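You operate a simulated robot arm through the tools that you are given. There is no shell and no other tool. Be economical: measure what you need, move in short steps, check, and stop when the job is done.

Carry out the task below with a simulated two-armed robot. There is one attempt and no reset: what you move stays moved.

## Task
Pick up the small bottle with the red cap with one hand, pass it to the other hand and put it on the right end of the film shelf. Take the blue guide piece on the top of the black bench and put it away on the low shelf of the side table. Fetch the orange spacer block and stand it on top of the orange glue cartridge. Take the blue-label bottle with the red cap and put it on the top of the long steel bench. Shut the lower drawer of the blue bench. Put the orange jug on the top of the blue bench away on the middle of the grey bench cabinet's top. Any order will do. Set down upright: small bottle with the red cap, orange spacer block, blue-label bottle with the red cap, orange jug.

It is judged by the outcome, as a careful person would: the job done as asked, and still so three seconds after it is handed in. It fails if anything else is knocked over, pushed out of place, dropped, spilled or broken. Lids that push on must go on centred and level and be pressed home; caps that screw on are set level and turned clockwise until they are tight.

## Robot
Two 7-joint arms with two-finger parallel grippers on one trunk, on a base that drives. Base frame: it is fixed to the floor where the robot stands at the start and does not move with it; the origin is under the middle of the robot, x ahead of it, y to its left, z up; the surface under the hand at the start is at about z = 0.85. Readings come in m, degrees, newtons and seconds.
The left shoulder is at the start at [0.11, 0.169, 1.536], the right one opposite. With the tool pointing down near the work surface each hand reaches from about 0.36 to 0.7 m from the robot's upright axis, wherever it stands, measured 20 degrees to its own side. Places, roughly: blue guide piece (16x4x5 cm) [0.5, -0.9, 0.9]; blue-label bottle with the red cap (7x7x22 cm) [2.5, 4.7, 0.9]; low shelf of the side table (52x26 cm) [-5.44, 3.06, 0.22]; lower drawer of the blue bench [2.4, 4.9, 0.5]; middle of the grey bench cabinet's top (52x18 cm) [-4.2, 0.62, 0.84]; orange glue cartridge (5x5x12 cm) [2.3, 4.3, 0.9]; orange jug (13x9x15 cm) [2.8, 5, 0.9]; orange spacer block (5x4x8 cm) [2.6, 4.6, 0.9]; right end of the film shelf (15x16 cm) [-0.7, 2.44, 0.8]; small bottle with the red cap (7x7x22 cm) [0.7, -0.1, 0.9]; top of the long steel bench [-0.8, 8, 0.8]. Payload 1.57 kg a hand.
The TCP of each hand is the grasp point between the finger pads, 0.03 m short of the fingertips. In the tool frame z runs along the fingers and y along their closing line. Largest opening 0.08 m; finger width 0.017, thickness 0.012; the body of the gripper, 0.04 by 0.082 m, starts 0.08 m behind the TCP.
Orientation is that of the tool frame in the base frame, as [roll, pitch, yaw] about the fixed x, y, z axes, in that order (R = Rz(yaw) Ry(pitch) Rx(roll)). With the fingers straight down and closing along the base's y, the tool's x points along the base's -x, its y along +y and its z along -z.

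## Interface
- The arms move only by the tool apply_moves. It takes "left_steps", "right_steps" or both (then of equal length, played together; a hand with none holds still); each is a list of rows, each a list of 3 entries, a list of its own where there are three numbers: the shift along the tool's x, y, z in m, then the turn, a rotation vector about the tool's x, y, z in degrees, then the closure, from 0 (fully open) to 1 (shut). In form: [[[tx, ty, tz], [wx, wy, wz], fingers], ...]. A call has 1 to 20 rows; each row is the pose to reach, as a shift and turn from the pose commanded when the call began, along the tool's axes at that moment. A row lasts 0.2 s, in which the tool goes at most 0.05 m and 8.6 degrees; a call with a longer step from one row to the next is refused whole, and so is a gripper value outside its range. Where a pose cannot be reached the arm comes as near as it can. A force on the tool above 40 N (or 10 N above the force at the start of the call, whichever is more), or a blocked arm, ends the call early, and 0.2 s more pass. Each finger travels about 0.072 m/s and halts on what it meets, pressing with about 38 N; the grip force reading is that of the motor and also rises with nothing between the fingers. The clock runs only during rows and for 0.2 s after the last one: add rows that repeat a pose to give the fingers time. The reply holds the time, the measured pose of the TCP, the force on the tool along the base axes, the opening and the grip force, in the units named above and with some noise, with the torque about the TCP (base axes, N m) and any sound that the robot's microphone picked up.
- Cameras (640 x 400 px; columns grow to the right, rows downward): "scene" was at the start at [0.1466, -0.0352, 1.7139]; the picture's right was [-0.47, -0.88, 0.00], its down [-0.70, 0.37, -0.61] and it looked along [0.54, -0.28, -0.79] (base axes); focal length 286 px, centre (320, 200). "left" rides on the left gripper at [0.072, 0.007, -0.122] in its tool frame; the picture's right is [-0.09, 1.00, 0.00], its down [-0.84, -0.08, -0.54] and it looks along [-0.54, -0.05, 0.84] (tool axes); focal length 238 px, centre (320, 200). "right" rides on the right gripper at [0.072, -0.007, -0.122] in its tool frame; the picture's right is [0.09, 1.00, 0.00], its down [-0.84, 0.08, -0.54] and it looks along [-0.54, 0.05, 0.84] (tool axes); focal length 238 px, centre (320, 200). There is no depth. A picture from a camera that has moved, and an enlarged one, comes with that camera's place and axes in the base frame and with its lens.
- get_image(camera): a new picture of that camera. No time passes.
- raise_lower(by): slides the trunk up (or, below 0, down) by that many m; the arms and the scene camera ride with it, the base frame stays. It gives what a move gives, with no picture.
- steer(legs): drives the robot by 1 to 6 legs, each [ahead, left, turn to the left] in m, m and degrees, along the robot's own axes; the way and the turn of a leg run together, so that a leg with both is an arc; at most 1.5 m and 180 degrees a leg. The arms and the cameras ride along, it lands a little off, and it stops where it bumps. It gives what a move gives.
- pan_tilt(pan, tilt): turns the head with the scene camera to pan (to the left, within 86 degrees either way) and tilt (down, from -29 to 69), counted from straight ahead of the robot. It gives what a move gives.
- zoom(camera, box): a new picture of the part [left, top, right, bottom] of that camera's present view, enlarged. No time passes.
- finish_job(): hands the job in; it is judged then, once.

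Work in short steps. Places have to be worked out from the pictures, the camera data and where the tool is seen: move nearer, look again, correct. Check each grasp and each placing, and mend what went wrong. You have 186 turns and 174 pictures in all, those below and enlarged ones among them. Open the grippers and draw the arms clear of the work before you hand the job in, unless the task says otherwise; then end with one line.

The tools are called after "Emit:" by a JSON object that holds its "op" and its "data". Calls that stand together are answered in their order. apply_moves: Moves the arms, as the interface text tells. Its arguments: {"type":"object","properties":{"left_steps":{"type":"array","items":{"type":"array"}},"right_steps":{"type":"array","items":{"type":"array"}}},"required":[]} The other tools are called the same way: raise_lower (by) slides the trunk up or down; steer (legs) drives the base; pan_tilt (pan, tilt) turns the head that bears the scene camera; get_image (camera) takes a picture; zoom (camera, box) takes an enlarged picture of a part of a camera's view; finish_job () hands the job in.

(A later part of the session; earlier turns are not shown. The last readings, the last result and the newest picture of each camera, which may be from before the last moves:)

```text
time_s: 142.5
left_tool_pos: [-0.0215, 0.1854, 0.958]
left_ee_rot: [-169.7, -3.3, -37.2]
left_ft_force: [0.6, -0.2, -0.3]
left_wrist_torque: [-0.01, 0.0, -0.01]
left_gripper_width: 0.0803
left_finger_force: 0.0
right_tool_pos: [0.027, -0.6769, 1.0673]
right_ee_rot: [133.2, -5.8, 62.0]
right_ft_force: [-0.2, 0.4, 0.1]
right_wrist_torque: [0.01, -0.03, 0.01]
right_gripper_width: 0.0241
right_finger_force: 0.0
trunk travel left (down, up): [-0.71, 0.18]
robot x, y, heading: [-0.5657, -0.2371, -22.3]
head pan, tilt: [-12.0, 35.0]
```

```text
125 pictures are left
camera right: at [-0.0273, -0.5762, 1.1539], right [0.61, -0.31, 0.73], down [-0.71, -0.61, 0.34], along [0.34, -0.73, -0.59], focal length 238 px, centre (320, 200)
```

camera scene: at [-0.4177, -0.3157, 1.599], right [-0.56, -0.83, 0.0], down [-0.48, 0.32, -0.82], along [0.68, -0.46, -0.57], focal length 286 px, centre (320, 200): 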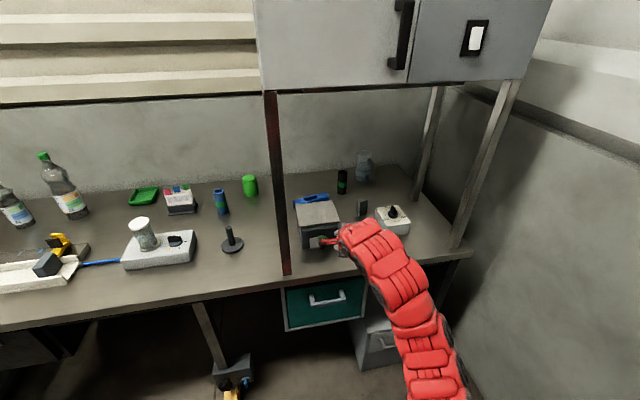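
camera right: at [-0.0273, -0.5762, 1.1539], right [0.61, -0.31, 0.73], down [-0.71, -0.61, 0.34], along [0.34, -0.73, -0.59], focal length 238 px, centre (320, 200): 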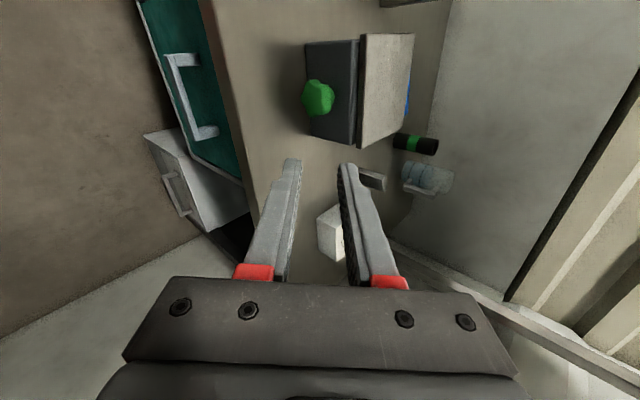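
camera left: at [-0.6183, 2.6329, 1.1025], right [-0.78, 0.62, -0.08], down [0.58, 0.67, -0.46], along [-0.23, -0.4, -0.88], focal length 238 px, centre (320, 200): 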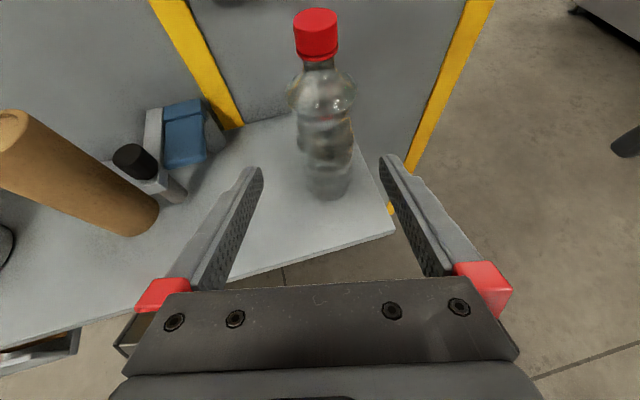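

The hand is lined up at r ≈ 0.14, just in front of the box, and the guide is visible behind it. I'll zoom to refine the guide's position.

Emit:
{"op": "zoom", "data": {"camera": "scene", "box": [260, 160, 400, 260]}}

```text
4.00 times, centred on (330, 210) of scene
camera zoom: at [-0.4177, -0.3157, 1.599], right [-0.56, -0.83, 0.0], down [-0.48, 0.32, -0.82], along [0.68, -0.46, -0.57], focal length 1142 px, centre (280, 160)
```

zoom: 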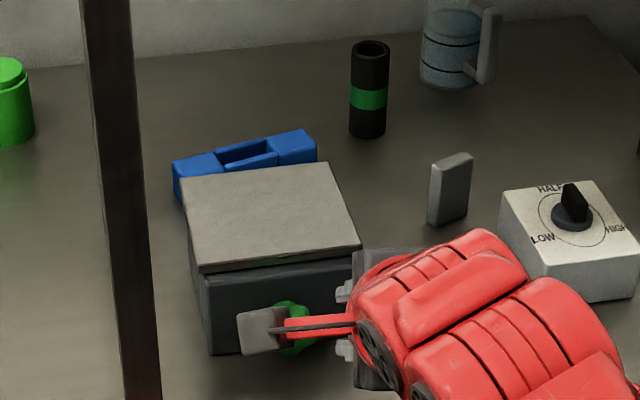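

I now have the guide's centre at (0.445, -0.853), with its axis along (-0.16, -0.99), and the box back edge 10 cm in front of it. I'll drive in under the cabinet in two stages.

Emit:
{"op": "steer", "data": {"legs": [[0.28, 0, 0]]}}

Emit:
{"op": "get_image", "data": {"camera": "scene"}}

Emit:
{"op": "get_image", "data": {"camera": "right"}}

```text
time_s: 144.5
left_tool_pos: [0.2405, 0.0822, 0.9573]
left_ee_rot: [-169.6, -3.2, -37.2]
left_ft_force: [-0.3, 0.0, 0.6]
left_wrist_torque: [-0.02, -0.02, 0.01]
left_gripper_width: 0.0798
left_finger_force: 0.1
right_tool_pos: [0.2883, -0.7801, 1.0672]
right_ee_rot: [133.3, -5.9, 62.2]
right_ft_force: [-0.1, 0.1, -0.3]
right_wrist_torque: [-0.02, 0.02, -0.04]
right_gripper_width: 0.0239
right_finger_force: 0.0
trunk travel left (down, up): [-0.71, 0.18]
robot x, y, heading: [-0.306, -0.3437, -21.8]
head pan, tilt: [-12.0, 35.0]
```

```text
123 pictures are left
camera scene: at [-0.156, -0.4205, 1.599], right [-0.56, -0.83, 0.0], down [-0.48, 0.32, -0.82], along [0.68, -0.46, -0.57], focal length 286 px, centre (320, 200)
```

scene: 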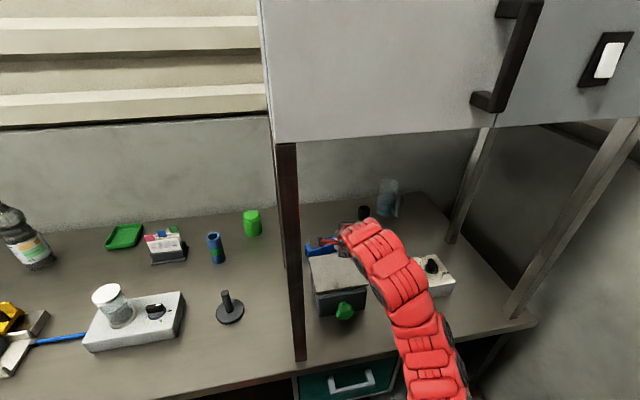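

```text
122 pictures are left
camera right: at [0.2351, -0.6798, 1.1538], right [0.61, -0.3, 0.73], down [-0.71, -0.61, 0.34], along [0.35, -0.73, -0.59], focal length 238 px, centre (320, 200)
```

right: 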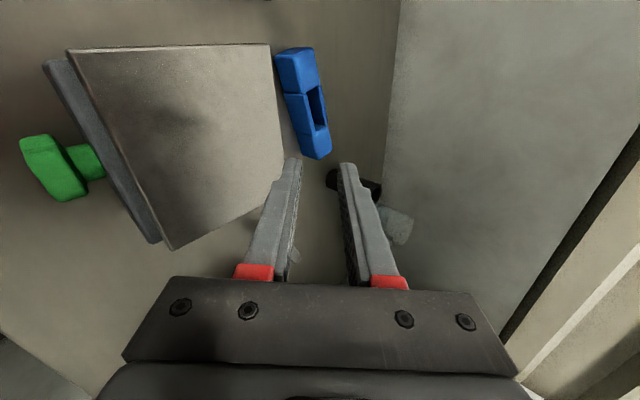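

The hand is clear over the box and the guide lies ahead. I'll advance another 0.19 m.

Emit:
{"op": "steer", "data": {"legs": [[0.19, 0, 0]]}}

Emit:
{"op": "get_image", "data": {"camera": "right"}}

```text
time_s: 146.0
left_tool_pos: [0.4148, 0.0148, 0.9586]
left_ee_rot: [-169.6, -3.3, -36.7]
left_ft_force: [0.0, 0.0, 0.1]
left_wrist_torque: [-0.02, 0.01, 0.0]
left_gripper_width: 0.08
left_finger_force: 0.1
right_tool_pos: [0.4667, -0.8474, 1.0679]
right_ee_rot: [133.4, -5.8, 62.4]
right_ft_force: [0.5, -0.2, 0.6]
right_wrist_torque: [-0.01, 0.01, -0.01]
right_gripper_width: 0.0241
right_finger_force: 0.0
trunk travel left (down, up): [-0.71, 0.18]
robot x, y, heading: [-0.1239, -0.412, -21.7]
head pan, tilt: [-12.0, 35.0]
```

```text
121 pictures are left
camera right: at [0.4131, -0.7478, 1.1537], right [0.61, -0.3, 0.73], down [-0.71, -0.62, 0.34], along [0.35, -0.73, -0.59], focal length 238 px, centre (320, 200)
```

right: 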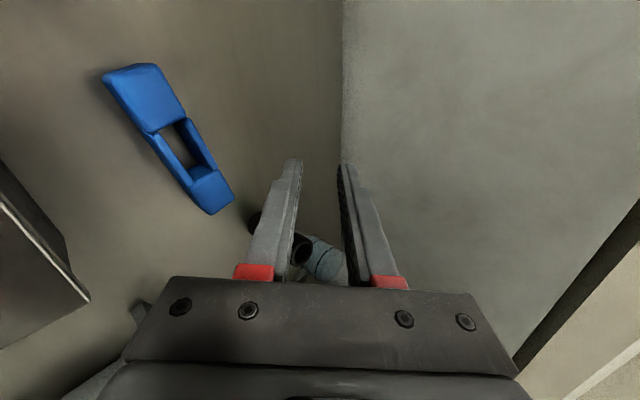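

The wrist camera confirms the guide's centre at (0.45, -0.852). I'll swing the hand down to vertical above it, aligned with its normal, opening the fingers, to z = 0.95.

Emit:
{"op": "apply_moves", "data": {"right_steps": [[[-0.0034, -0.0133, 0.01], [6.7, 0.3, -2.9], 0.7], [[-0.0069, -0.0266, 0.02], [13.4, 0.65, -5.8], 0.6], [[-0.0103, -0.04, 0.03], [20.2, 1, -8.7], 0.4], [[-0.0137, -0.053, 0.04], [26.9, 1.3, -11.5], 0.2], [[-0.017, -0.0664, 0.05], [33.6, 1.6, -14.4], 0], [[-0.0206, -0.08, 0.06], [40.4, 2, -17.3], 0], [[-0.024, -0.093, 0.0706], [47.1, 2.3, -20.2], 0], [[-0.024, -0.093, 0.0706], [47.1, 2.3, -20.2], 0]]}}

Emit:
{"op": "get_image", "data": {"camera": "right"}}

Emit:
{"op": "get_image", "data": {"camera": "scene"}}

```text
time_s: 147.8
left_tool_pos: [0.4142, 0.0142, 0.9582]
left_ee_rot: [-169.6, -3.3, -36.9]
left_ft_force: [0.2, 0.6, 0.2]
left_wrist_torque: [-0.02, -0.04, 0.01]
left_gripper_width: 0.0801
left_finger_force: 0.0
right_tool_pos: [0.4504, -0.8517, 0.9506]
right_ee_rot: [-180.0, -0.1, 81.4]
right_ft_force: [-0.9, 0.4, -0.6]
right_wrist_torque: [0.01, 0.01, 0.01]
right_gripper_width: 0.08
right_finger_force: 0.0
trunk travel left (down, up): [-0.71, 0.18]
robot x, y, heading: [-0.1277, -0.412, -21.5]
head pan, tilt: [-12.0, 35.0]
```

```text
120 pictures are left
camera right: at [0.4534, -0.7791, 1.0727], right [1.0, -0.06, 0.0], down [-0.05, -0.84, 0.54], along [-0.03, -0.54, -0.84], focal length 238 px, centre (320, 200)
```

right: 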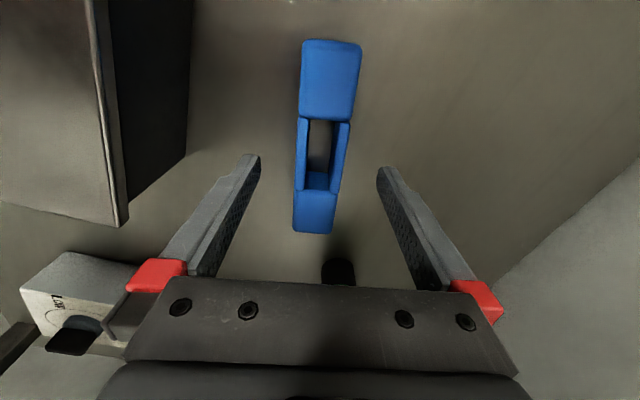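

```text
119 pictures are left
camera scene: at [0.0201, -0.4901, 1.599], right [-0.55, -0.83, 0.0], down [-0.48, 0.32, -0.82], along [0.68, -0.45, -0.57], focal length 286 px, centre (320, 200)
```

scene: 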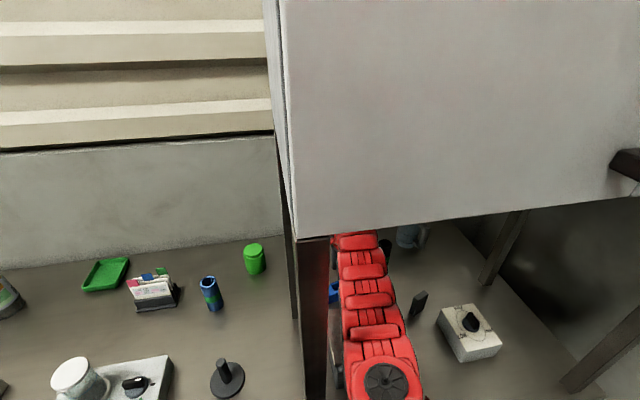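

The hand is vertical and centred over the guide. I'll lower to z ≈ 0.888 and close.

Emit:
{"op": "apply_moves", "data": {"right_steps": [[[0, 0, 0.03], [0, 0, 0], 0], [[0, 0, 0.05], [0, 0, 0], 0], [[0, 0, 0.062], [0, 0, 0], 0], [[0, 0, 0.062], [0, 0, 0], 0.5], [[0, 0, 0.062], [0, 0, 0], 1], [[0, 0, 0.062], [0, 0, 0], 1], [[0, 0, 0.062], [0, 0, 0], 1]]}}

Emit:
{"op": "get_image", "data": {"camera": "right"}}

```text
time_s: 149.4
left_tool_pos: [0.4137, 0.0147, 0.9586]
left_ee_rot: [-169.5, -3.3, -36.8]
left_ft_force: [-0.6, -0.2, -0.4]
left_wrist_torque: [0.01, 0.01, -0.02]
left_gripper_width: 0.08
left_finger_force: 0.1
right_tool_pos: [0.451, -0.8529, 0.885]
right_ee_rot: [180.0, -0.1, 81.3]
right_ft_force: [0.1, 0.6, 1.2]
right_wrist_torque: [-0.14, 0.05, -0.01]
right_gripper_width: 0.0396
right_finger_force: 37.9
trunk travel left (down, up): [-0.71, 0.18]
robot x, y, heading: [-0.1309, -0.4129, -21.9]
head pan, tilt: [-12.0, 35.0]
```

```text
118 pictures are left
camera right: at [0.4544, -0.78, 1.009], right [1.0, -0.06, 0.0], down [-0.05, -0.84, 0.54], along [-0.03, -0.54, -0.84], focal length 238 px, centre (320, 200)
```

right: 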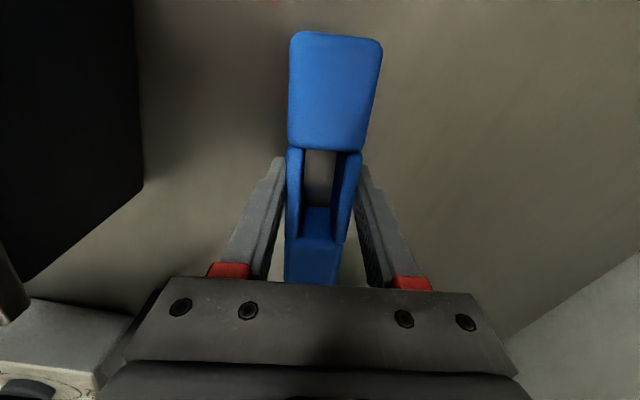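

Gripped at 3.96 cm. I'll lift and reverse the swing, back to the forward-pitched pose at z ≈ 1.075.

Emit:
{"op": "apply_moves", "data": {"right_steps": [[[0, 0, -0.03], [0, 0, 0], 1], [[0, 0, -0.065], [0, 0, 0], 1], [[0.001, 0.002, -0.083], [-6.7, -0.3, 2.9], 1], [[0.002, 0.004, -0.101], [-13.4, -0.65, 5.8], 1], [[0.003, 0.006, -0.119], [-20.2, -1, 8.7], 1], [[0.004, 0.008, -0.137], [-26.9, -1.3, 11.5], 1], [[0.006, 0.01, -0.155], [-33.6, -1.6, 14.4], 1], [[0.007, 0.013, -0.172], [-40.4, -2, 17.3], 1], [[0.008, 0.015, -0.19], [-47.1, -2.3, 20.2], 1]]}}

Emit:
{"op": "get_image", "data": {"camera": "right"}}

```text
time_s: 151.4
left_tool_pos: [0.4142, 0.0153, 0.9574]
left_ee_rot: [-169.6, -3.2, -36.8]
left_ft_force: [-0.4, -0.6, -0.1]
left_wrist_torque: [0.01, 0.02, -0.02]
left_gripper_width: 0.08
left_finger_force: 0.0
right_tool_pos: [0.4655, -0.8458, 1.0778]
right_ee_rot: [133.2, -5.8, 62.3]
right_ft_force: [-0.2, -0.4, -1.6]
right_wrist_torque: [-0.02, -0.01, 0.0]
right_gripper_width: 0.0395
right_finger_force: 38.4
trunk travel left (down, up): [-0.71, 0.18]
robot x, y, heading: [-0.1265, -0.4145, -21.4]
head pan, tilt: [-12.0, 35.0]
```

```text
117 pictures are left
camera right: at [0.4113, -0.7462, 1.1635], right [0.61, -0.3, 0.73], down [-0.71, -0.62, 0.34], along [0.35, -0.73, -0.59], focal length 238 px, centre (320, 200)
```

right: 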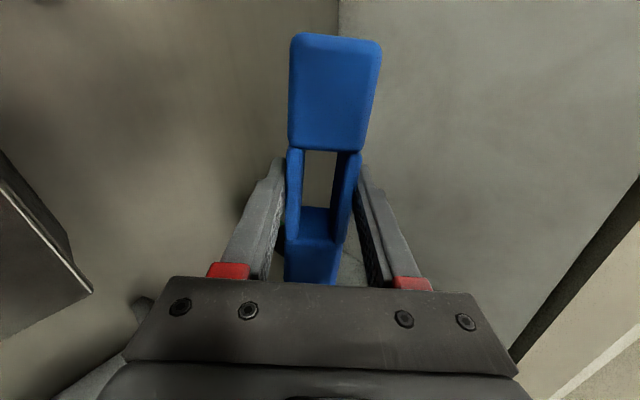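

The guide is held. I'll back straight out, tuck the left hand in front, then turn to drive down the aisle.

Emit:
{"op": "steer", "data": {"legs": [[-0.47, 0, 0]]}}

Emit:
{"op": "apply_moves", "data": {"left_steps": [[[0, 0.045, 0], [0, 0, 0], 0], [[0, 0.09, 0], [0, 0, 0], 0], [[0, 0.135, 0], [0, 0, 0], 0], [[0, 0.18, 0], [0, 0, 0], 0], [[0, 0.225, 0], [0, 0, 0], 0], [[0, 0.27, 0], [0, 0, 0], 0], [[0, 0.31, 0], [0, 0, 0], 0], [[0, 0.35, 0], [0, 0, 0], 0]]}}

Emit:
{"op": "get_image", "data": {"camera": "scene"}}

```text
time_s: 154.2
left_tool_pos: [-0.0232, 0.1881, 0.9568]
left_ee_rot: [-169.6, -3.2, -37.0]
left_ft_force: [0.0, -0.6, 0.3]
left_wrist_torque: [0.02, 0.03, 0.03]
left_gripper_width: 0.08
left_finger_force: 0.1
right_tool_pos: [0.0223, -0.6735, 1.0771]
right_ee_rot: [133.4, -5.9, 62.0]
right_ft_force: [-0.4, 0.1, -2.4]
right_wrist_torque: [0.02, -0.02, -0.01]
right_gripper_width: 0.0397
right_finger_force: 38.3
trunk travel left (down, up): [-0.71, 0.18]
robot x, y, heading: [-0.5687, -0.2361, -22.0]
head pan, tilt: [-12.0, 35.0]
```

```text
time_s: 156.2
left_tool_pos: [-0.0959, -0.0649, 0.8468]
left_ee_rot: [-169.5, -3.0, -31.5]
left_ft_force: [0.5, 0.0, -0.2]
left_wrist_torque: [-0.01, -0.01, 0.0]
left_gripper_width: 0.0802
left_finger_force: 0.1
left hand out of reach, approached as far as the arm can: row 4, 5, 6, 7, 8
right_tool_pos: [0.021, -0.6774, 1.076]
right_ee_rot: [133.4, -6.0, 61.9]
right_ft_force: [0.7, 0.1, -2.0]
right_wrist_torque: [0.02, 0.03, 0.02]
right_gripper_width: 0.0401
right_finger_force: 37.8
trunk travel left (down, up): [-0.71, 0.18]
robot x, y, heading: [-0.5678, -0.2374, -21.9]
head pan, tilt: [-12.0, 35.0]
stopped in row 8 (left hand): the arm was blocked; the commanded pose is now the measured one
```

```text
116 pictures are left
camera scene: at [-0.4225, -0.3186, 1.5991], right [-0.56, -0.83, 0.0], down [-0.48, 0.32, -0.82], along [0.68, -0.46, -0.57], focal length 286 px, centre (320, 200)
```

scene: 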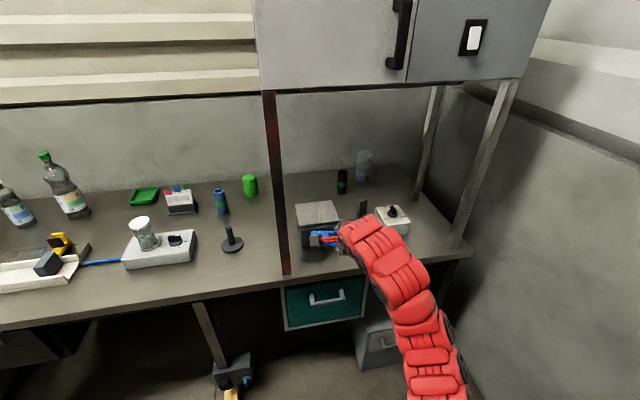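

The guide is out and held. I'll turn left in two stages, shifting off the partition, and drive out of the aisle.

Emit:
{"op": "steer", "data": {"legs": [[0, 0, 45], [0.13, -0.13, 0], [0, 0, 45], [1.5, 0, 0], [1.5, 0, 0], [0.35, 0, 0]]}}

Emit:
{"op": "pan_tilt", "data": {"pan": 75, "tilt": 15}}

Emit:
{"op": "get_image", "data": {"camera": "scene"}}

```text
time_s: 177.7
left_tool_pos: [0.6951, 3.2566, 0.8456]
left_ee_rot: [-169.7, -2.9, 58.3]
left_ft_force: [0.4, -0.3, -0.4]
left_wrist_torque: [0.01, 0.05, -0.04]
left_gripper_width: 0.08
left_finger_force: 0.1
right_tool_pos: [1.3072, 3.3728, 1.0776]
right_ee_rot: [133.3, -5.9, 152.0]
right_ft_force: [-0.3, 0.5, -1.7]
right_wrist_torque: [-0.02, 0.03, 0.01]
right_gripper_width: 0.0397
right_finger_force: 38.7
trunk travel left (down, up): [-0.71, 0.18]
robot x, y, heading: [0.8687, 2.783, 68.1]
head pan, tilt: [-12.0, 35.0]
```

```text
time_s: 179.3
left_tool_pos: [0.6954, 3.2567, 0.8459]
left_ee_rot: [-169.6, -3.0, 58.3]
left_ft_force: [-0.1, -0.6, 0.3]
left_wrist_torque: [-0.01, -0.01, 0.01]
left_gripper_width: 0.0799
left_finger_force: 0.0
right_tool_pos: [1.3067, 3.3733, 1.0766]
right_ee_rot: [133.3, -6.0, 151.9]
right_ft_force: [1.0, 0.1, -1.5]
right_wrist_torque: [0.03, -0.02, 0.03]
right_gripper_width: 0.0391
right_finger_force: 38.1
trunk travel left (down, up): [-0.71, 0.18]
robot x, y, heading: [0.8656, 2.7832, 68.1]
head pan, tilt: [75.0, 15.0]
```

```text
115 pictures are left
camera scene: at [0.8237, 2.9134, 1.6309], right [0.6, 0.8, 0.0], down [0.21, -0.16, -0.97], along [-0.77, 0.58, -0.26], focal length 286 px, centre (320, 200)
```

scene: 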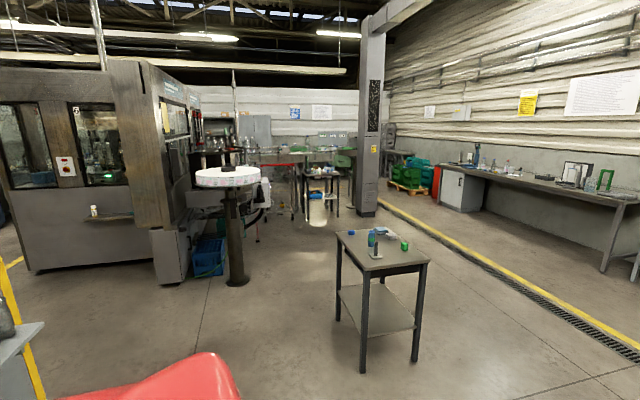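

I'm out of the aisle. The side table lies beyond the grey machine to the west, and the grey cabinet beyond the gap to the south-west. I'll head west along y ≈ 3.3 and look.

Emit:
{"op": "steer", "data": {"legs": [[0.5, 0, 0], [0, 0, 112], [1.5, 0, 0], [0.5, 0, 0]]}}

Emit:
{"op": "pan_tilt", "data": {"pan": 25, "tilt": 15}}

Emit:
{"op": "get_image", "data": {"camera": "scene"}}

```text
time_s: 196.6
left_tool_pos: [-1.3341, 2.9561, 0.8463]
left_ee_rot: [-169.6, -2.9, 169.2]
left_ft_force: [0.4, -0.2, -0.1]
left_wrist_torque: [-0.01, -0.02, -0.01]
left_gripper_width: 0.08
left_finger_force: 0.1
right_tool_pos: [-1.6606, 3.4839, 1.0757]
right_ee_rot: [133.4, -5.9, -97.1]
right_ft_force: [-0.3, -0.5, -2.2]
right_wrist_torque: [0.01, -0.09, 0.02]
right_gripper_width: 0.0396
right_finger_force: 38.0
trunk travel left (down, up): [-0.71, 0.18]
robot x, y, heading: [-0.9484, 3.2862, 178.9]
head pan, tilt: [75.0, 15.0]
```

```text
time_s: 197.7
left_tool_pos: [-1.3327, 2.9554, 0.8452]
left_ee_rot: [-169.7, -3.0, 169.2]
left_ft_force: [-1.1, -0.7, -0.2]
left_wrist_torque: [0.02, -0.03, 0.04]
left_gripper_width: 0.0798
left_finger_force: 0.0
right_tool_pos: [-1.6614, 3.4853, 1.0763]
right_ee_rot: [133.4, -5.8, -97.0]
right_ft_force: [0.5, -0.3, -1.6]
right_wrist_torque: [0.0, -0.02, 0.0]
right_gripper_width: 0.0398
right_finger_force: 37.6
trunk travel left (down, up): [-0.71, 0.18]
robot x, y, heading: [-0.9559, 3.2868, 178.9]
head pan, tilt: [25.0, 15.0]
```

```text
114 pictures are left
camera scene: at [-1.1184, 3.2493, 1.6309], right [-0.41, 0.91, 0.0], down [0.24, 0.11, -0.97], along [-0.88, -0.39, -0.26], focal length 286 px, centre (320, 200)
```

scene: 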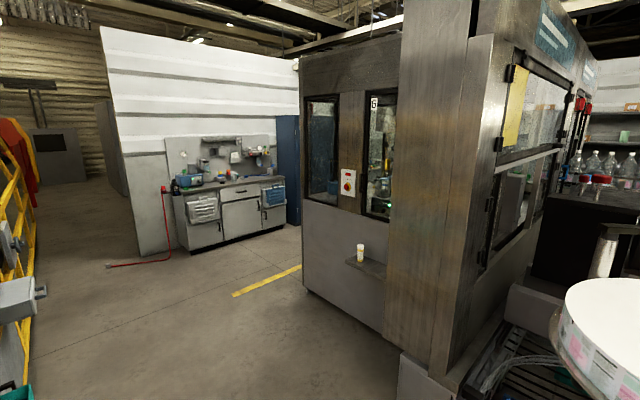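

A passage runs between the grey machine's end and the sink cabinet toward the side table. I'll take it in waypoints: to about (-2.3, 2.4), then (-2.7, 1.35), then face west and look.

Emit:
{"op": "steer", "data": {"legs": [[0, 0, 35], [1.5, 0, 0], [0, 0, 35], [1.2, 0, 0], [0, 0, -77]]}}

Emit:
{"op": "pan_tilt", "data": {"pan": -10, "tilt": 20}}

Emit:
{"op": "get_image", "data": {"camera": "scene"}}

```text
time_s: 217.5
left_tool_pos: [-3.0278, 1.0231, 0.8465]
left_ee_rot: [-169.7, -3.1, 162.5]
left_ft_force: [-1.1, -0.1, 0.6]
left_wrist_torque: [0.0, -0.01, 0.02]
left_gripper_width: 0.0801
left_finger_force: 0.1
right_tool_pos: [-3.2905, 1.5868, 1.0764]
right_ee_rot: [133.3, -5.9, -103.9]
right_ft_force: [-0.6, -0.8, -1.6]
right_wrist_torque: [-0.03, -0.04, 0.0]
right_gripper_width: 0.0392
right_finger_force: 37.8
trunk travel left (down, up): [-0.71, 0.18]
robot x, y, heading: [-2.6114, 1.3061, 172.3]
head pan, tilt: [25.0, 15.0]
```

```text
time_s: 218.5
left_tool_pos: [-3.0272, 1.0232, 0.8446]
left_ee_rot: [-169.7, -2.9, 162.5]
left_ft_force: [-0.5, -0.9, 0.1]
left_wrist_torque: [0.01, 0.01, -0.04]
left_gripper_width: 0.08
left_finger_force: 0.1
right_tool_pos: [-3.2896, 1.5869, 1.0754]
right_ee_rot: [133.5, -5.9, -103.9]
right_ft_force: [0.6, -0.7, -2.4]
right_wrist_torque: [-0.04, -0.03, 0.02]
right_gripper_width: 0.0401
right_finger_force: 37.9
trunk travel left (down, up): [-0.71, 0.18]
robot x, y, heading: [-2.6102, 1.3013, 172.0]
head pan, tilt: [-10.0, 20.0]
```

```text
113 pictures are left
camera scene: at [-2.7789, 1.3444, 1.6228], right [0.3, 0.95, 0.0], down [0.33, -0.1, -0.94], along [-0.89, 0.29, -0.34], focal length 286 px, centre (320, 200)
```

scene: 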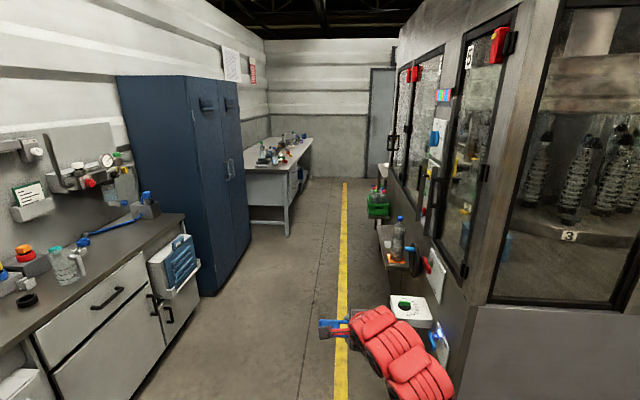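

The aisle runs along heading 158°. The side table should be on its right side, about 3.3 m further along. I'll align, shift to mid-aisle and drive most of the way.

Emit:
{"op": "steer", "data": {"legs": [[0, 0.2, -14], [1.5, 0, 0], [1.2, 0, 0]]}}

Emit:
{"op": "pan_tilt", "data": {"pan": -60, "tilt": 35}}

Emit:
{"op": "get_image", "data": {"camera": "scene"}}

```text
time_s: 232.9
left_tool_pos: [-5.6518, 2.0351, 0.8463]
left_ee_rot: [-169.6, -3.1, 146.1]
left_ft_force: [-0.4, 0.3, 1.1]
left_wrist_torque: [-0.01, 0.01, -0.02]
left_gripper_width: 0.0798
left_finger_force: 0.1
right_tool_pos: [-5.7453, 2.6484, 1.0771]
right_ee_rot: [133.3, -5.9, -120.4]
right_ft_force: [-0.6, 0.3, -1.4]
right_wrist_torque: [-0.01, 0.01, 0.02]
right_gripper_width: 0.0397
right_finger_force: 38.2
trunk travel left (down, up): [-0.71, 0.18]
robot x, y, heading: [-5.1706, 2.1931, 155.6]
head pan, tilt: [-10.0, 20.0]
```

```text
time_s: 234.1
left_tool_pos: [-5.6518, 2.0342, 0.8469]
left_ee_rot: [-169.8, -3.0, 146.0]
left_ft_force: [-0.3, -0.5, 0.0]
left_wrist_torque: [0.0, 0.01, -0.01]
left_gripper_width: 0.0803
left_finger_force: 0.0
right_tool_pos: [-5.7442, 2.6498, 1.0762]
right_ee_rot: [133.4, -5.9, -120.3]
right_ft_force: [0.2, -0.2, -1.5]
right_wrist_torque: [-0.01, -0.04, 0.01]
right_gripper_width: 0.0399
right_finger_force: 38.2
trunk travel left (down, up): [-0.71, 0.18]
robot x, y, heading: [-5.1746, 2.1892, 155.5]
head pan, tilt: [-60.0, 35.0]
```

```text
112 pictures are left
camera scene: at [-5.2539, 2.3087, 1.599], right [0.99, 0.1, 0.0], down [0.06, -0.57, -0.82], along [-0.08, 0.81, -0.57], focal length 286 px, centre (320, 200)
```

scene: 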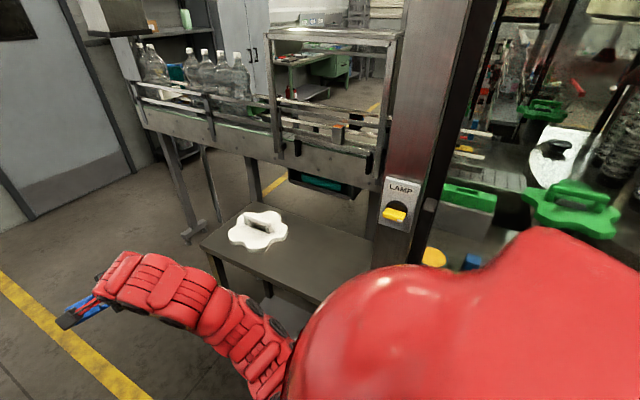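

The side table, with a white part on its top, is at the right. Its front edge is at about 0.56 m and its centre about 0.57 m further along. I'll move over to the far side of the aisle, advance 0.76 m and turn to face it.

Emit:
{"op": "steer", "data": {"legs": [[0.765, 0.4, 0], [0, 0, -87.5]]}}

Emit:
{"op": "pan_tilt", "data": {"pan": 0, "tilt": 40}}

Emit:
{"op": "get_image", "data": {"camera": "scene"}}

```text
time_s: 236.3
left_tool_pos: [-5.9106, 2.0314, 0.8458]
left_ee_rot: [-170.5, -2.9, 145.6]
left_ft_force: [17.4, 10.6, 13.3]
left_wrist_torque: [-0.25, -0.13, 0.48]
left_gripper_width: 0.0652
left_finger_force: 0.0
right_tool_pos: [-6.001, 2.643, 1.0758]
right_ee_rot: [133.6, -5.9, -120.7]
right_ft_force: [-0.3, 1.3, -1.5]
right_wrist_torque: [0.01, -0.02, 0.0]
right_gripper_width: 0.0399
right_finger_force: 38.1
trunk travel left (down, up): [-0.71, 0.18]
robot x, y, heading: [-5.4322, 2.1786, 155.6]
head pan, tilt: [-60.0, 35.0]
stopped in leg 1: the force on the tool passed its limit at 50 N (the readings are from after the stop); the commanded pose is now the measured one
```

```text
time_s: 237.6
left_tool_pos: [-5.9113, 2.0299, 0.8462]
left_ee_rot: [-170.5, -3.0, 145.6]
left_ft_force: [15.1, 13.1, 1.1]
left_wrist_torque: [0.3, -0.35, 0.37]
left_gripper_width: 0.0632
left_finger_force: 0.1
right_tool_pos: [-6.0022, 2.6431, 1.0758]
right_ee_rot: [133.4, -6.0, -120.6]
right_ft_force: [0.4, 0.2, -2.5]
right_wrist_torque: [0.0, -0.04, -0.01]
right_gripper_width: 0.0399
right_finger_force: 38.3
trunk travel left (down, up): [-0.71, 0.18]
robot x, y, heading: [-5.4355, 2.1812, 155.7]
head pan, tilt: [0.0, 40.0]
```

```text
111 pictures are left
camera scene: at [-5.5814, 2.2475, 1.5915], right [0.41, 0.91, 0.0], down [0.58, -0.27, -0.77], along [-0.7, 0.32, -0.64], focal length 286 px, centre (320, 200)
```

scene: 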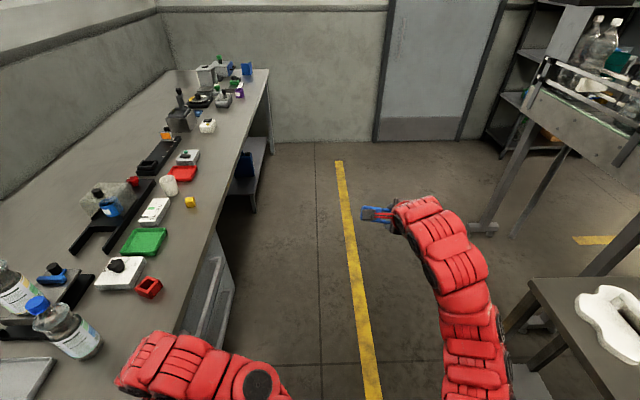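

The left hand touched the bench on the left side. I'll check what it's in contact with before moving.

Emit:
{"op": "get_image", "data": {"camera": "left"}}

Emit:
{"op": "pan_tilt", "data": {"pan": 30, "tilt": 55}}

Emit:
{"op": "get_image", "data": {"camera": "scene"}}

```text
110 pictures are left
camera left: at [-5.9491, 2.0894, 0.9691], right [0.62, 0.76, -0.17], down [0.72, -0.48, 0.5], along [0.3, -0.44, -0.85], focal length 238 px, centre (320, 200)
```

left: 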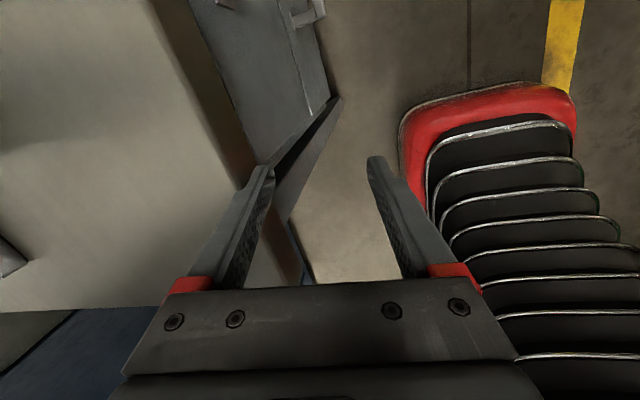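

```text
time_s: 238.5
left_tool_pos: [-5.9128, 2.0306, 0.8457]
left_ee_rot: [-170.3, -3.0, 145.6]
left_ft_force: [11.5, 14.2, -0.1]
left_wrist_torque: [0.35, -0.27, 0.2]
left_gripper_width: 0.0634
left_finger_force: 0.1
right_tool_pos: [-6.0028, 2.6432, 1.0761]
right_ee_rot: [133.5, -5.9, -120.6]
right_ft_force: [-0.1, -0.3, -2.4]
right_wrist_torque: [0.01, -0.01, 0.0]
right_gripper_width: 0.0395
right_finger_force: 38.2
trunk travel left (down, up): [-0.71, 0.18]
robot x, y, heading: [-5.4342, 2.1784, 155.6]
head pan, tilt: [30.0, 55.0]
```

```text
109 pictures are left
camera scene: at [-5.5763, 2.2056, 1.5709], right [-0.1, 1.0, 0.0], down [0.81, 0.08, -0.57], along [-0.57, -0.06, -0.82], focal length 286 px, centre (320, 200)
```

scene: 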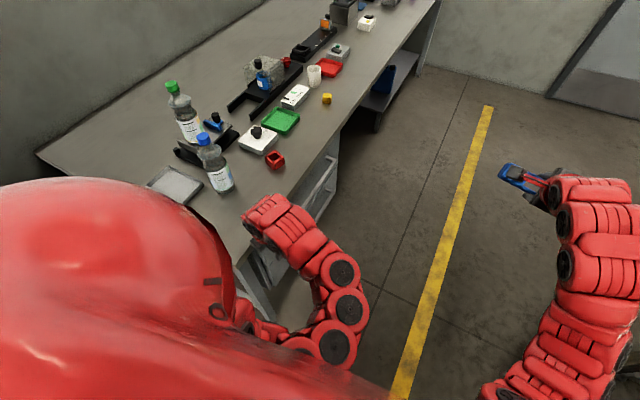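

Only the bench edge was touched and nothing on it moved. I'll step right off the bench, then bring the right hand to vertical and draw it in, so the robot can turn within the narrow aisle.

Emit:
{"op": "steer", "data": {"legs": [[0, -0.1, 0]]}}

Emit:
{"op": "apply_moves", "data": {"right_steps": [[[-0.0065, -0.043, -0.0054], [5.8, -0.7, -0.3], 1], [[-0.013, -0.0865, -0.0108], [11.6, -1.4, -0.6], 1], [[-0.0195, -0.13, -0.016], [17.5, -2.2, -1], 1], [[-0.026, -0.173, -0.0215], [23.3, -2.9, -1.3], 1], [[-0.0325, -0.216, -0.027], [29.1, -3.6, -1.6], 1], [[-0.039, -0.2595, -0.032], [35, -4.3, -1.9], 1], [[-0.0455, -0.303, -0.0376], [40.8, -5.1, -2.3], 1], [[-0.052, -0.346, -0.043], [46.6, -5.8, -2.6], 1], [[-0.052, -0.346, -0.043], [46.6, -5.8, -2.6], 1]]}}

```text
time_s: 239.7
left_tool_pos: [-5.8707, 2.1216, 0.845]
left_ee_rot: [-170.4, -2.8, 145.6]
left_ft_force: [0.3, 0.6, -0.1]
left_wrist_torque: [0.0, -0.01, -0.03]
left_gripper_width: 0.08
left_finger_force: 0.1
right_tool_pos: [-5.9617, 2.7331, 1.0767]
right_ee_rot: [133.5, -5.9, -120.5]
right_ft_force: [1.3, -0.4, -1.4]
right_wrist_torque: [-0.03, -0.02, 0.0]
right_gripper_width: 0.0399
right_finger_force: 38.0
trunk travel left (down, up): [-0.71, 0.18]
robot x, y, heading: [-5.391, 2.2693, 155.5]
head pan, tilt: [30.0, 55.0]
```

```text
time_s: 241.7
left_tool_pos: [-5.8719, 2.1207, 0.8438]
left_ee_rot: [-170.4, -2.9, 145.6]
left_ft_force: [-0.4, 0.2, 0.5]
left_wrist_torque: [0.05, -0.02, -0.01]
left_gripper_width: 0.0798
left_finger_force: 0.0
right_tool_pos: [-5.716, 2.6208, 0.8487]
right_ee_rot: [-179.8, 0.4, -120.4]
right_ft_force: [-0.5, -0.3, -2.4]
right_wrist_torque: [-0.05, 0.02, -0.01]
right_gripper_width: 0.0396
right_finger_force: 37.5
trunk travel left (down, up): [-0.71, 0.18]
robot x, y, heading: [-5.3952, 2.2656, 155.7]
head pan, tilt: [30.0, 55.0]
```

The hand is vertical and tucked in with the guide held. I'll advance beside the table and turn to face it in stages, with small shifts to clear both sides.

Emit:
{"op": "steer", "data": {"legs": [[0, -0.06, 0], [0.535, 0, 0], [0, 0, -25], [-0.045, 0.089, 0], [0, 0, -62.7]]}}

Emit:
{"op": "pan_tilt", "data": {"pan": -10, "tilt": 50}}

Emit:
{"op": "get_image", "data": {"camera": "scene"}}

```text
time_s: 250.1
left_tool_pos: [-6.053, 2.924, 0.8448]
left_ee_rot: [-170.4, -3.0, 57.7]
left_ft_force: [-0.4, 0.4, -1.4]
left_wrist_torque: [0.03, 0.03, 0.01]
left_gripper_width: 0.0802
left_finger_force: 0.0
right_tool_pos: [-5.5494, 2.7869, 0.8474]
right_ee_rot: [-179.8, 0.3, 151.6]
right_ft_force: [0.5, -0.1, -2.2]
right_wrist_torque: [0.01, -0.02, -0.03]
right_gripper_width: 0.0398
right_finger_force: 38.5
trunk travel left (down, up): [-0.71, 0.18]
robot x, y, heading: [-5.8871, 2.4495, 67.8]
head pan, tilt: [30.0, 55.0]
```

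```text
time_s: 251.2
left_tool_pos: [-6.0542, 2.924, 0.8444]
left_ee_rot: [-170.4, -3.0, 57.7]
left_ft_force: [-0.2, 0.2, 0.1]
left_wrist_torque: [0.01, -0.01, -0.02]
left_gripper_width: 0.0798
left_finger_force: 0.1
right_tool_pos: [-5.5493, 2.786, 0.8496]
right_ee_rot: [-179.9, 0.3, 151.6]
right_ft_force: [-0.7, 0.9, -2.8]
right_wrist_torque: [0.0, 0.02, -0.02]
right_gripper_width: 0.0397
right_finger_force: 37.7
trunk travel left (down, up): [-0.71, 0.18]
robot x, y, heading: [-5.8891, 2.4495, 67.7]
head pan, tilt: [-10.0, 50.0]
```

```text
108 pictures are left
camera scene: at [-5.8165, 2.5898, 1.5772], right [0.85, -0.53, 0.0], down [-0.41, -0.65, -0.64], along [0.34, 0.54, -0.77], focal length 286 px, centre (320, 200)
```

scene: 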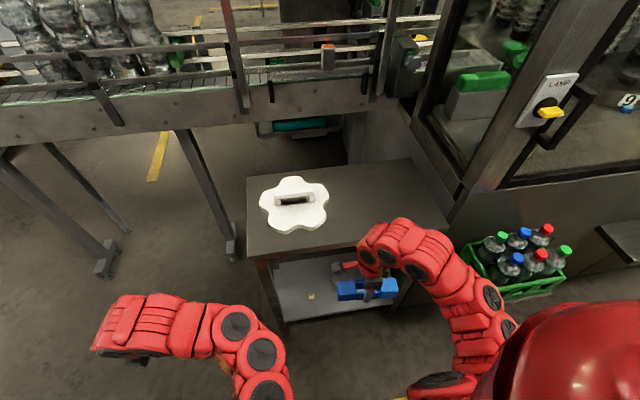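

I'm facing the table, with the guide in front of the shelf's middle at a distance of about 0.3 m. I'll lower the trunk 0.55 m and look.

Emit:
{"op": "raise_lower", "data": {"by": -0.55}}

Emit:
{"op": "get_image", "data": {"camera": "right"}}

Emit:
{"op": "get_image", "data": {"camera": "scene"}}

```text
refused: -0.55 is not a number from -0.4 to 0.4
```

```text
107 pictures are left
camera right: at [-5.6163, 2.8165, 0.9713], right [0.39, 0.92, 0.0], down [0.77, -0.33, 0.55], along [0.5, -0.22, -0.84], focal length 238 px, centre (320, 200)
```

right: 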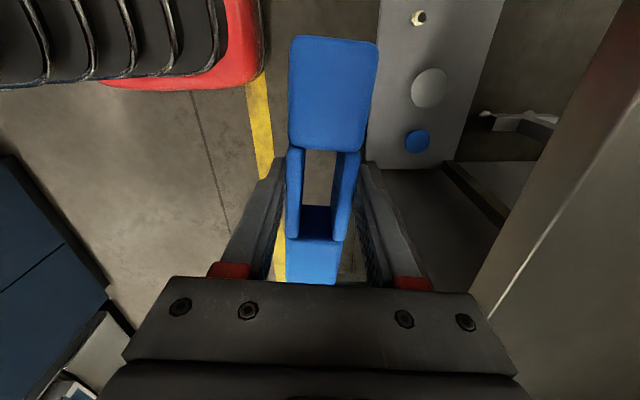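

```text
106 pictures are left
camera scene: at [-5.8165, 2.5898, 1.5772], right [0.85, -0.53, 0.0], down [-0.41, -0.65, -0.64], along [0.34, 0.54, -0.77], focal length 286 px, centre (320, 200)
```

scene: 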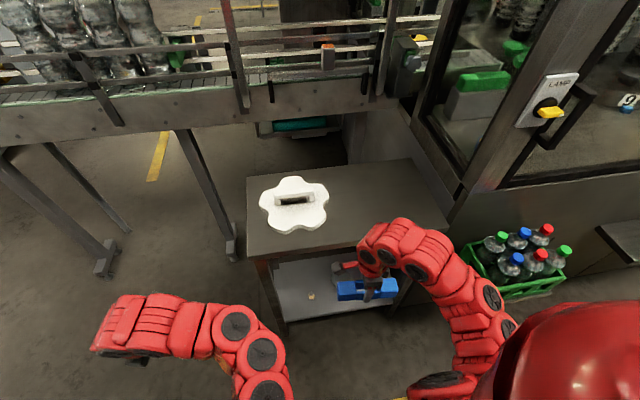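

The trunk travel is limited to 0.4 per call. I'll lower 0.4 first, then look at the low shelf, which has small items on its left part.

Emit:
{"op": "raise_lower", "data": {"by": -0.4}}

Emit:
{"op": "get_image", "data": {"camera": "right"}}

Emit:
{"op": "pan_tilt", "data": {"pan": -10, "tilt": 30}}

Emit:
{"op": "get_image", "data": {"camera": "scene"}}

```text
time_s: 255.0
left_tool_pos: [-6.0536, 2.9228, 0.445]
left_ee_rot: [-170.5, -3.0, 57.6]
left_ft_force: [0.6, 1.3, 0.5]
left_wrist_torque: [-0.01, -0.02, -0.01]
left_gripper_width: 0.08
left_finger_force: 0.0
right_tool_pos: [-5.5485, 2.7869, 0.4499]
right_ee_rot: [-179.8, 0.2, 151.6]
right_ft_force: [-0.5, -0.2, -0.8]
right_wrist_torque: [-0.01, 0.04, 0.03]
right_gripper_width: 0.0398
right_finger_force: 37.9
trunk travel left (down, up): [-0.31, 0.58]
robot x, y, heading: [-5.8875, 2.4516, 67.7]
head pan, tilt: [-10.0, 50.0]
```

```text
105 pictures are left
camera right: at [-5.6164, 2.8164, 0.5714], right [0.39, 0.92, 0.0], down [0.77, -0.33, 0.55], along [0.5, -0.22, -0.84], focal length 238 px, centre (320, 200)
```

right: 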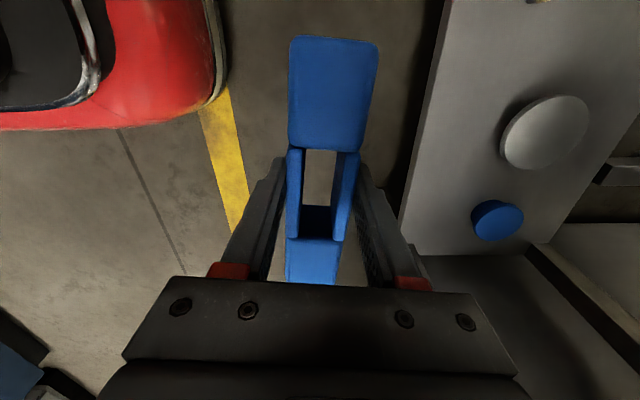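

```text
time_s: 255.9
left_tool_pos: [-6.0541, 2.924, 0.4442]
left_ee_rot: [-170.3, -3.0, 57.7]
left_ft_force: [0.0, 0.5, 0.2]
left_wrist_torque: [-0.04, 0.01, -0.01]
left_gripper_width: 0.08
left_finger_force: 0.1
right_tool_pos: [-5.5482, 2.7863, 0.4493]
right_ee_rot: [-179.8, 0.3, 151.6]
right_ft_force: [-0.6, -0.3, -1.8]
right_wrist_torque: [-0.01, 0.02, 0.0]
right_gripper_width: 0.0395
right_finger_force: 37.8
trunk travel left (down, up): [-0.31, 0.58]
robot x, y, heading: [-5.8909, 2.4492, 67.5]
head pan, tilt: [-10.0, 30.0]
```

```text
104 pictures are left
camera scene: at [-5.8093, 2.6011, 1.2067], right [0.84, -0.54, 0.0], down [-0.27, -0.42, -0.87], along [0.46, 0.73, -0.5], focal length 286 px, centre (320, 200)
```

scene: 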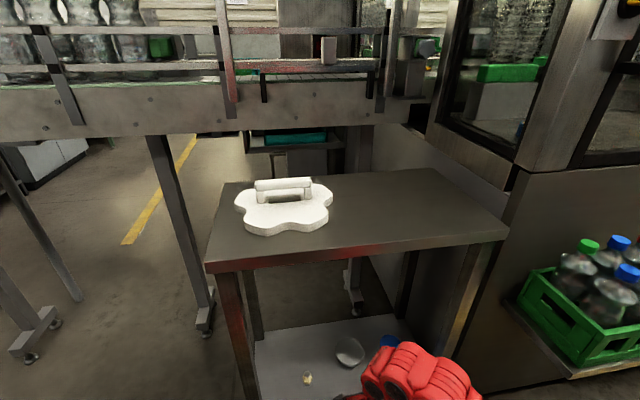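

The low shelf holds a disc, a blue cap and a nut, mostly at mid depth. The front strip is free, so I'll set the guide at about (-5.417, 2.957). I'll lower 0.15 more and slide in.

Emit:
{"op": "raise_lower", "data": {"by": -0.15}}

Emit:
{"op": "apply_moves", "data": {"right_steps": [[[-0.006, 0.04, 0], [0, 0, -1.2], 1], [[-0.012, 0.08, 0], [0, 0, -2.4], 1], [[-0.018, 0.12, 0], [0, 0, -3.6], 1], [[-0.025, 0.16, 0], [0, 0, -5], 1], [[-0.034, 0.2, 0], [0, 0, -6.4], 1], [[-0.034, 0.2123, 0], [0, 0, -6.4], 1]]}}

Emit:
{"op": "get_image", "data": {"camera": "right"}}

Emit:
{"op": "get_image", "data": {"camera": "scene"}}

```text
time_s: 257.6
left_tool_pos: [-6.0543, 2.9239, 0.2954]
left_ee_rot: [-170.5, -3.0, 57.8]
left_ft_force: [0.2, 0.3, -0.5]
left_wrist_torque: [0.0, 0.0, -0.02]
left_gripper_width: 0.0802
left_finger_force: 0.0
right_tool_pos: [-5.5485, 2.7874, 0.2987]
right_ee_rot: [-179.8, 0.3, 151.7]
right_ft_force: [0.3, 0.0, -2.8]
right_wrist_torque: [0.04, 0.06, -0.03]
right_gripper_width: 0.0396
right_finger_force: 38.2
trunk travel left (down, up): [-0.16, 0.73]
robot x, y, heading: [-5.8906, 2.4514, 67.4]
head pan, tilt: [-10.0, 30.0]
```

```text
time_s: 259.0
left_tool_pos: [-6.0543, 2.9241, 0.2933]
left_ee_rot: [-170.5, -2.9, 57.7]
left_ft_force: [0.4, 0.0, 0.5]
left_wrist_torque: [-0.04, -0.02, 0.0]
left_gripper_width: 0.08
left_finger_force: 0.1
right_tool_pos: [-5.4192, 2.9591, 0.2993]
right_ee_rot: [-179.9, 0.3, 158.1]
right_ft_force: [-0.2, 0.2, -2.2]
right_wrist_torque: [0.0, 0.01, 0.0]
right_gripper_width: 0.0396
right_finger_force: 37.8
trunk travel left (down, up): [-0.16, 0.73]
robot x, y, heading: [-5.8922, 2.4509, 67.7]
head pan, tilt: [-10.0, 30.0]
```

```text
103 pictures are left
camera right: at [-5.4901, 2.9806, 0.422], right [0.29, 0.96, 0.0], down [0.8, -0.24, 0.55], along [0.52, -0.16, -0.84], focal length 238 px, centre (320, 200)
```

right: 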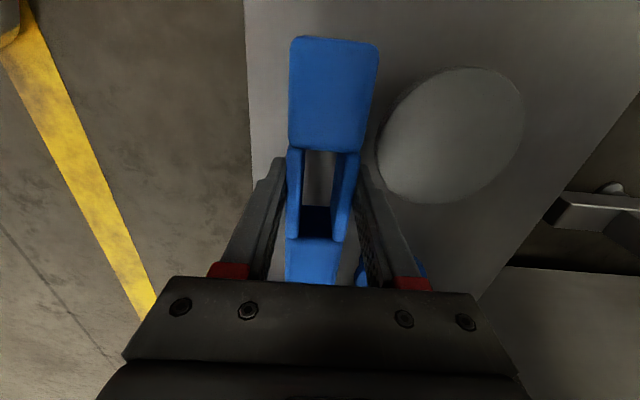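

```text
102 pictures are left
camera scene: at [-5.8094, 2.6012, 1.0567], right [0.84, -0.54, 0.0], down [-0.27, -0.42, -0.87], along [0.46, 0.73, -0.5], focal length 286 px, centre (320, 200)
```

scene: 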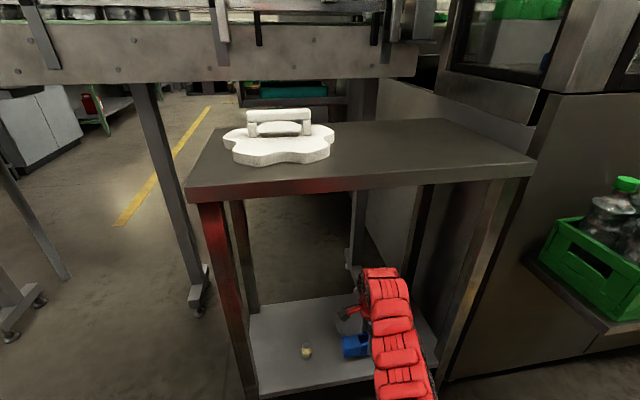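

The disc's edge is close to the rear finger. I'll shift 1.2 cm toward the front, lower until contact, and then open only partly.

Emit:
{"op": "apply_moves", "data": {"right_steps": [[[0, -0.012, 0], [0, 0, 0], 1], [[0, -0.012, 0.02], [0, 0, 0], 1], [[0, -0.012, 0.034], [0, 0, 0], 1], [[0, -0.012, 0.038], [0, 0, 0], 1], [[0, -0.012, 0.042], [0, 0, 0], 1], [[0, -0.012, 0.046], [0, 0, 0], 1]]}}

```text
time_s: 260.4
left_tool_pos: [-6.0546, 2.9229, 0.2958]
left_ee_rot: [-170.5, -3.2, 57.7]
left_ft_force: [0.3, -0.2, 0.0]
left_wrist_torque: [0.02, -0.03, -0.03]
left_gripper_width: 0.0801
left_finger_force: 0.1
right_tool_pos: [-5.4219, 2.9467, 0.2573]
right_ee_rot: [179.8, 0.5, 157.8]
right_ft_force: [-1.6, 2.2, 32.6]
right_wrist_torque: [-0.59, 0.23, -0.02]
right_gripper_width: 0.0394
right_finger_force: 38.0
trunk travel left (down, up): [-0.16, 0.73]
robot x, y, heading: [-5.8875, 2.4544, 67.6]
head pan, tilt: [-10.0, 30.0]
```

Contact at z 0.257. I'll ease off, open to about 5.5 cm, rise and draw out the way I came.

Emit:
{"op": "apply_moves", "data": {"right_steps": [[[0, 0, -0.003], [0, 0, 0], 1], [[0, 0, -0.003], [0, 0, 0], 0.32], [[0, 0, -0.003], [0, 0, 0], 0.32], [[0, 0, -0.003], [0, 0, 0], 0.32], [[0, 0, -0.03], [0, 0, 0], 0.32], [[0, 0, -0.07], [0, 0, 0], 0.32], [[0.005, -0.03, -0.09], [0, 0, 0], 0.32], [[0.01, -0.07, -0.09], [0, 0, 0], 0.32], [[0.015, -0.115, -0.09], [0, 0, 0], 0.32], [[0.02, -0.16, -0.09], [0, 0, 0], 0.32]]}}

Emit:
{"op": "get_image", "data": {"camera": "right"}}

Emit:
{"op": "zoom", "data": {"camera": "scene", "box": [230, 260, 450, 400]}}

```text
time_s: 262.6
left_tool_pos: [-6.0549, 2.9236, 0.2947]
left_ee_rot: [-170.4, -3.0, 57.8]
left_ft_force: [0.0, -0.1, 0.4]
left_wrist_torque: [-0.03, -0.01, 0.01]
left_gripper_width: 0.0802
left_finger_force: 0.1
right_tool_pos: [-5.5008, 2.8039, 0.3435]
right_ee_rot: [-179.8, 0.4, 158.1]
right_ft_force: [0.8, 0.0, 0.2]
right_wrist_torque: [-0.02, 0.02, -0.01]
right_gripper_width: 0.0544
right_finger_force: 0.0
trunk travel left (down, up): [-0.16, 0.73]
robot x, y, heading: [-5.8897, 2.4499, 67.7]
head pan, tilt: [-10.0, 30.0]
```

```text
101 pictures are left
camera right: at [-5.5714, 2.8269, 0.4662], right [0.29, 0.96, 0.0], down [0.8, -0.24, 0.55], along [0.52, -0.16, -0.84], focal length 238 px, centre (320, 200)
```

right: 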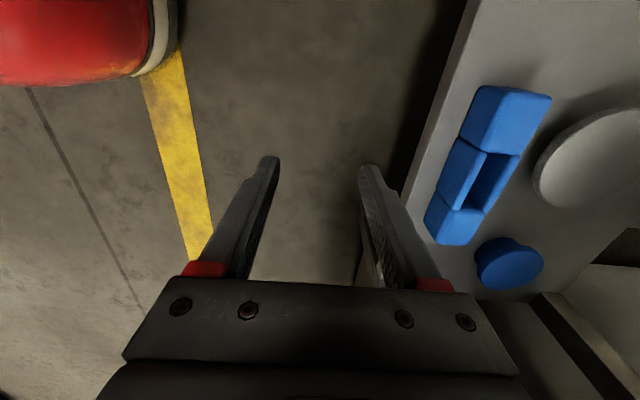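

```text
2.86 times, centred on (340, 330) of scene
camera zoom: at [-5.8098, 2.6011, 1.0568], right [0.85, -0.53, 0.0], down [-0.27, -0.42, -0.87], along [0.46, 0.73, -0.5], focal length 816 px, centre (263, -171)
```

zoom: 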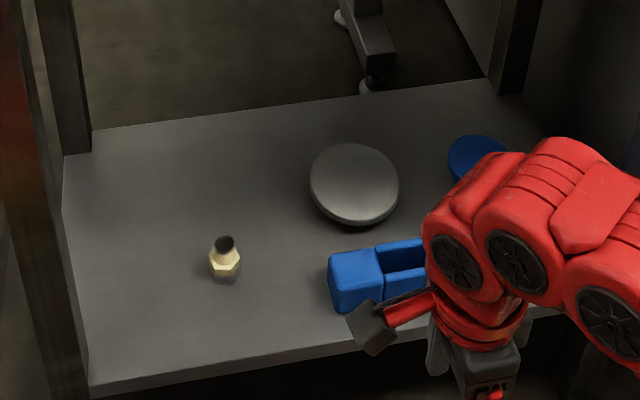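

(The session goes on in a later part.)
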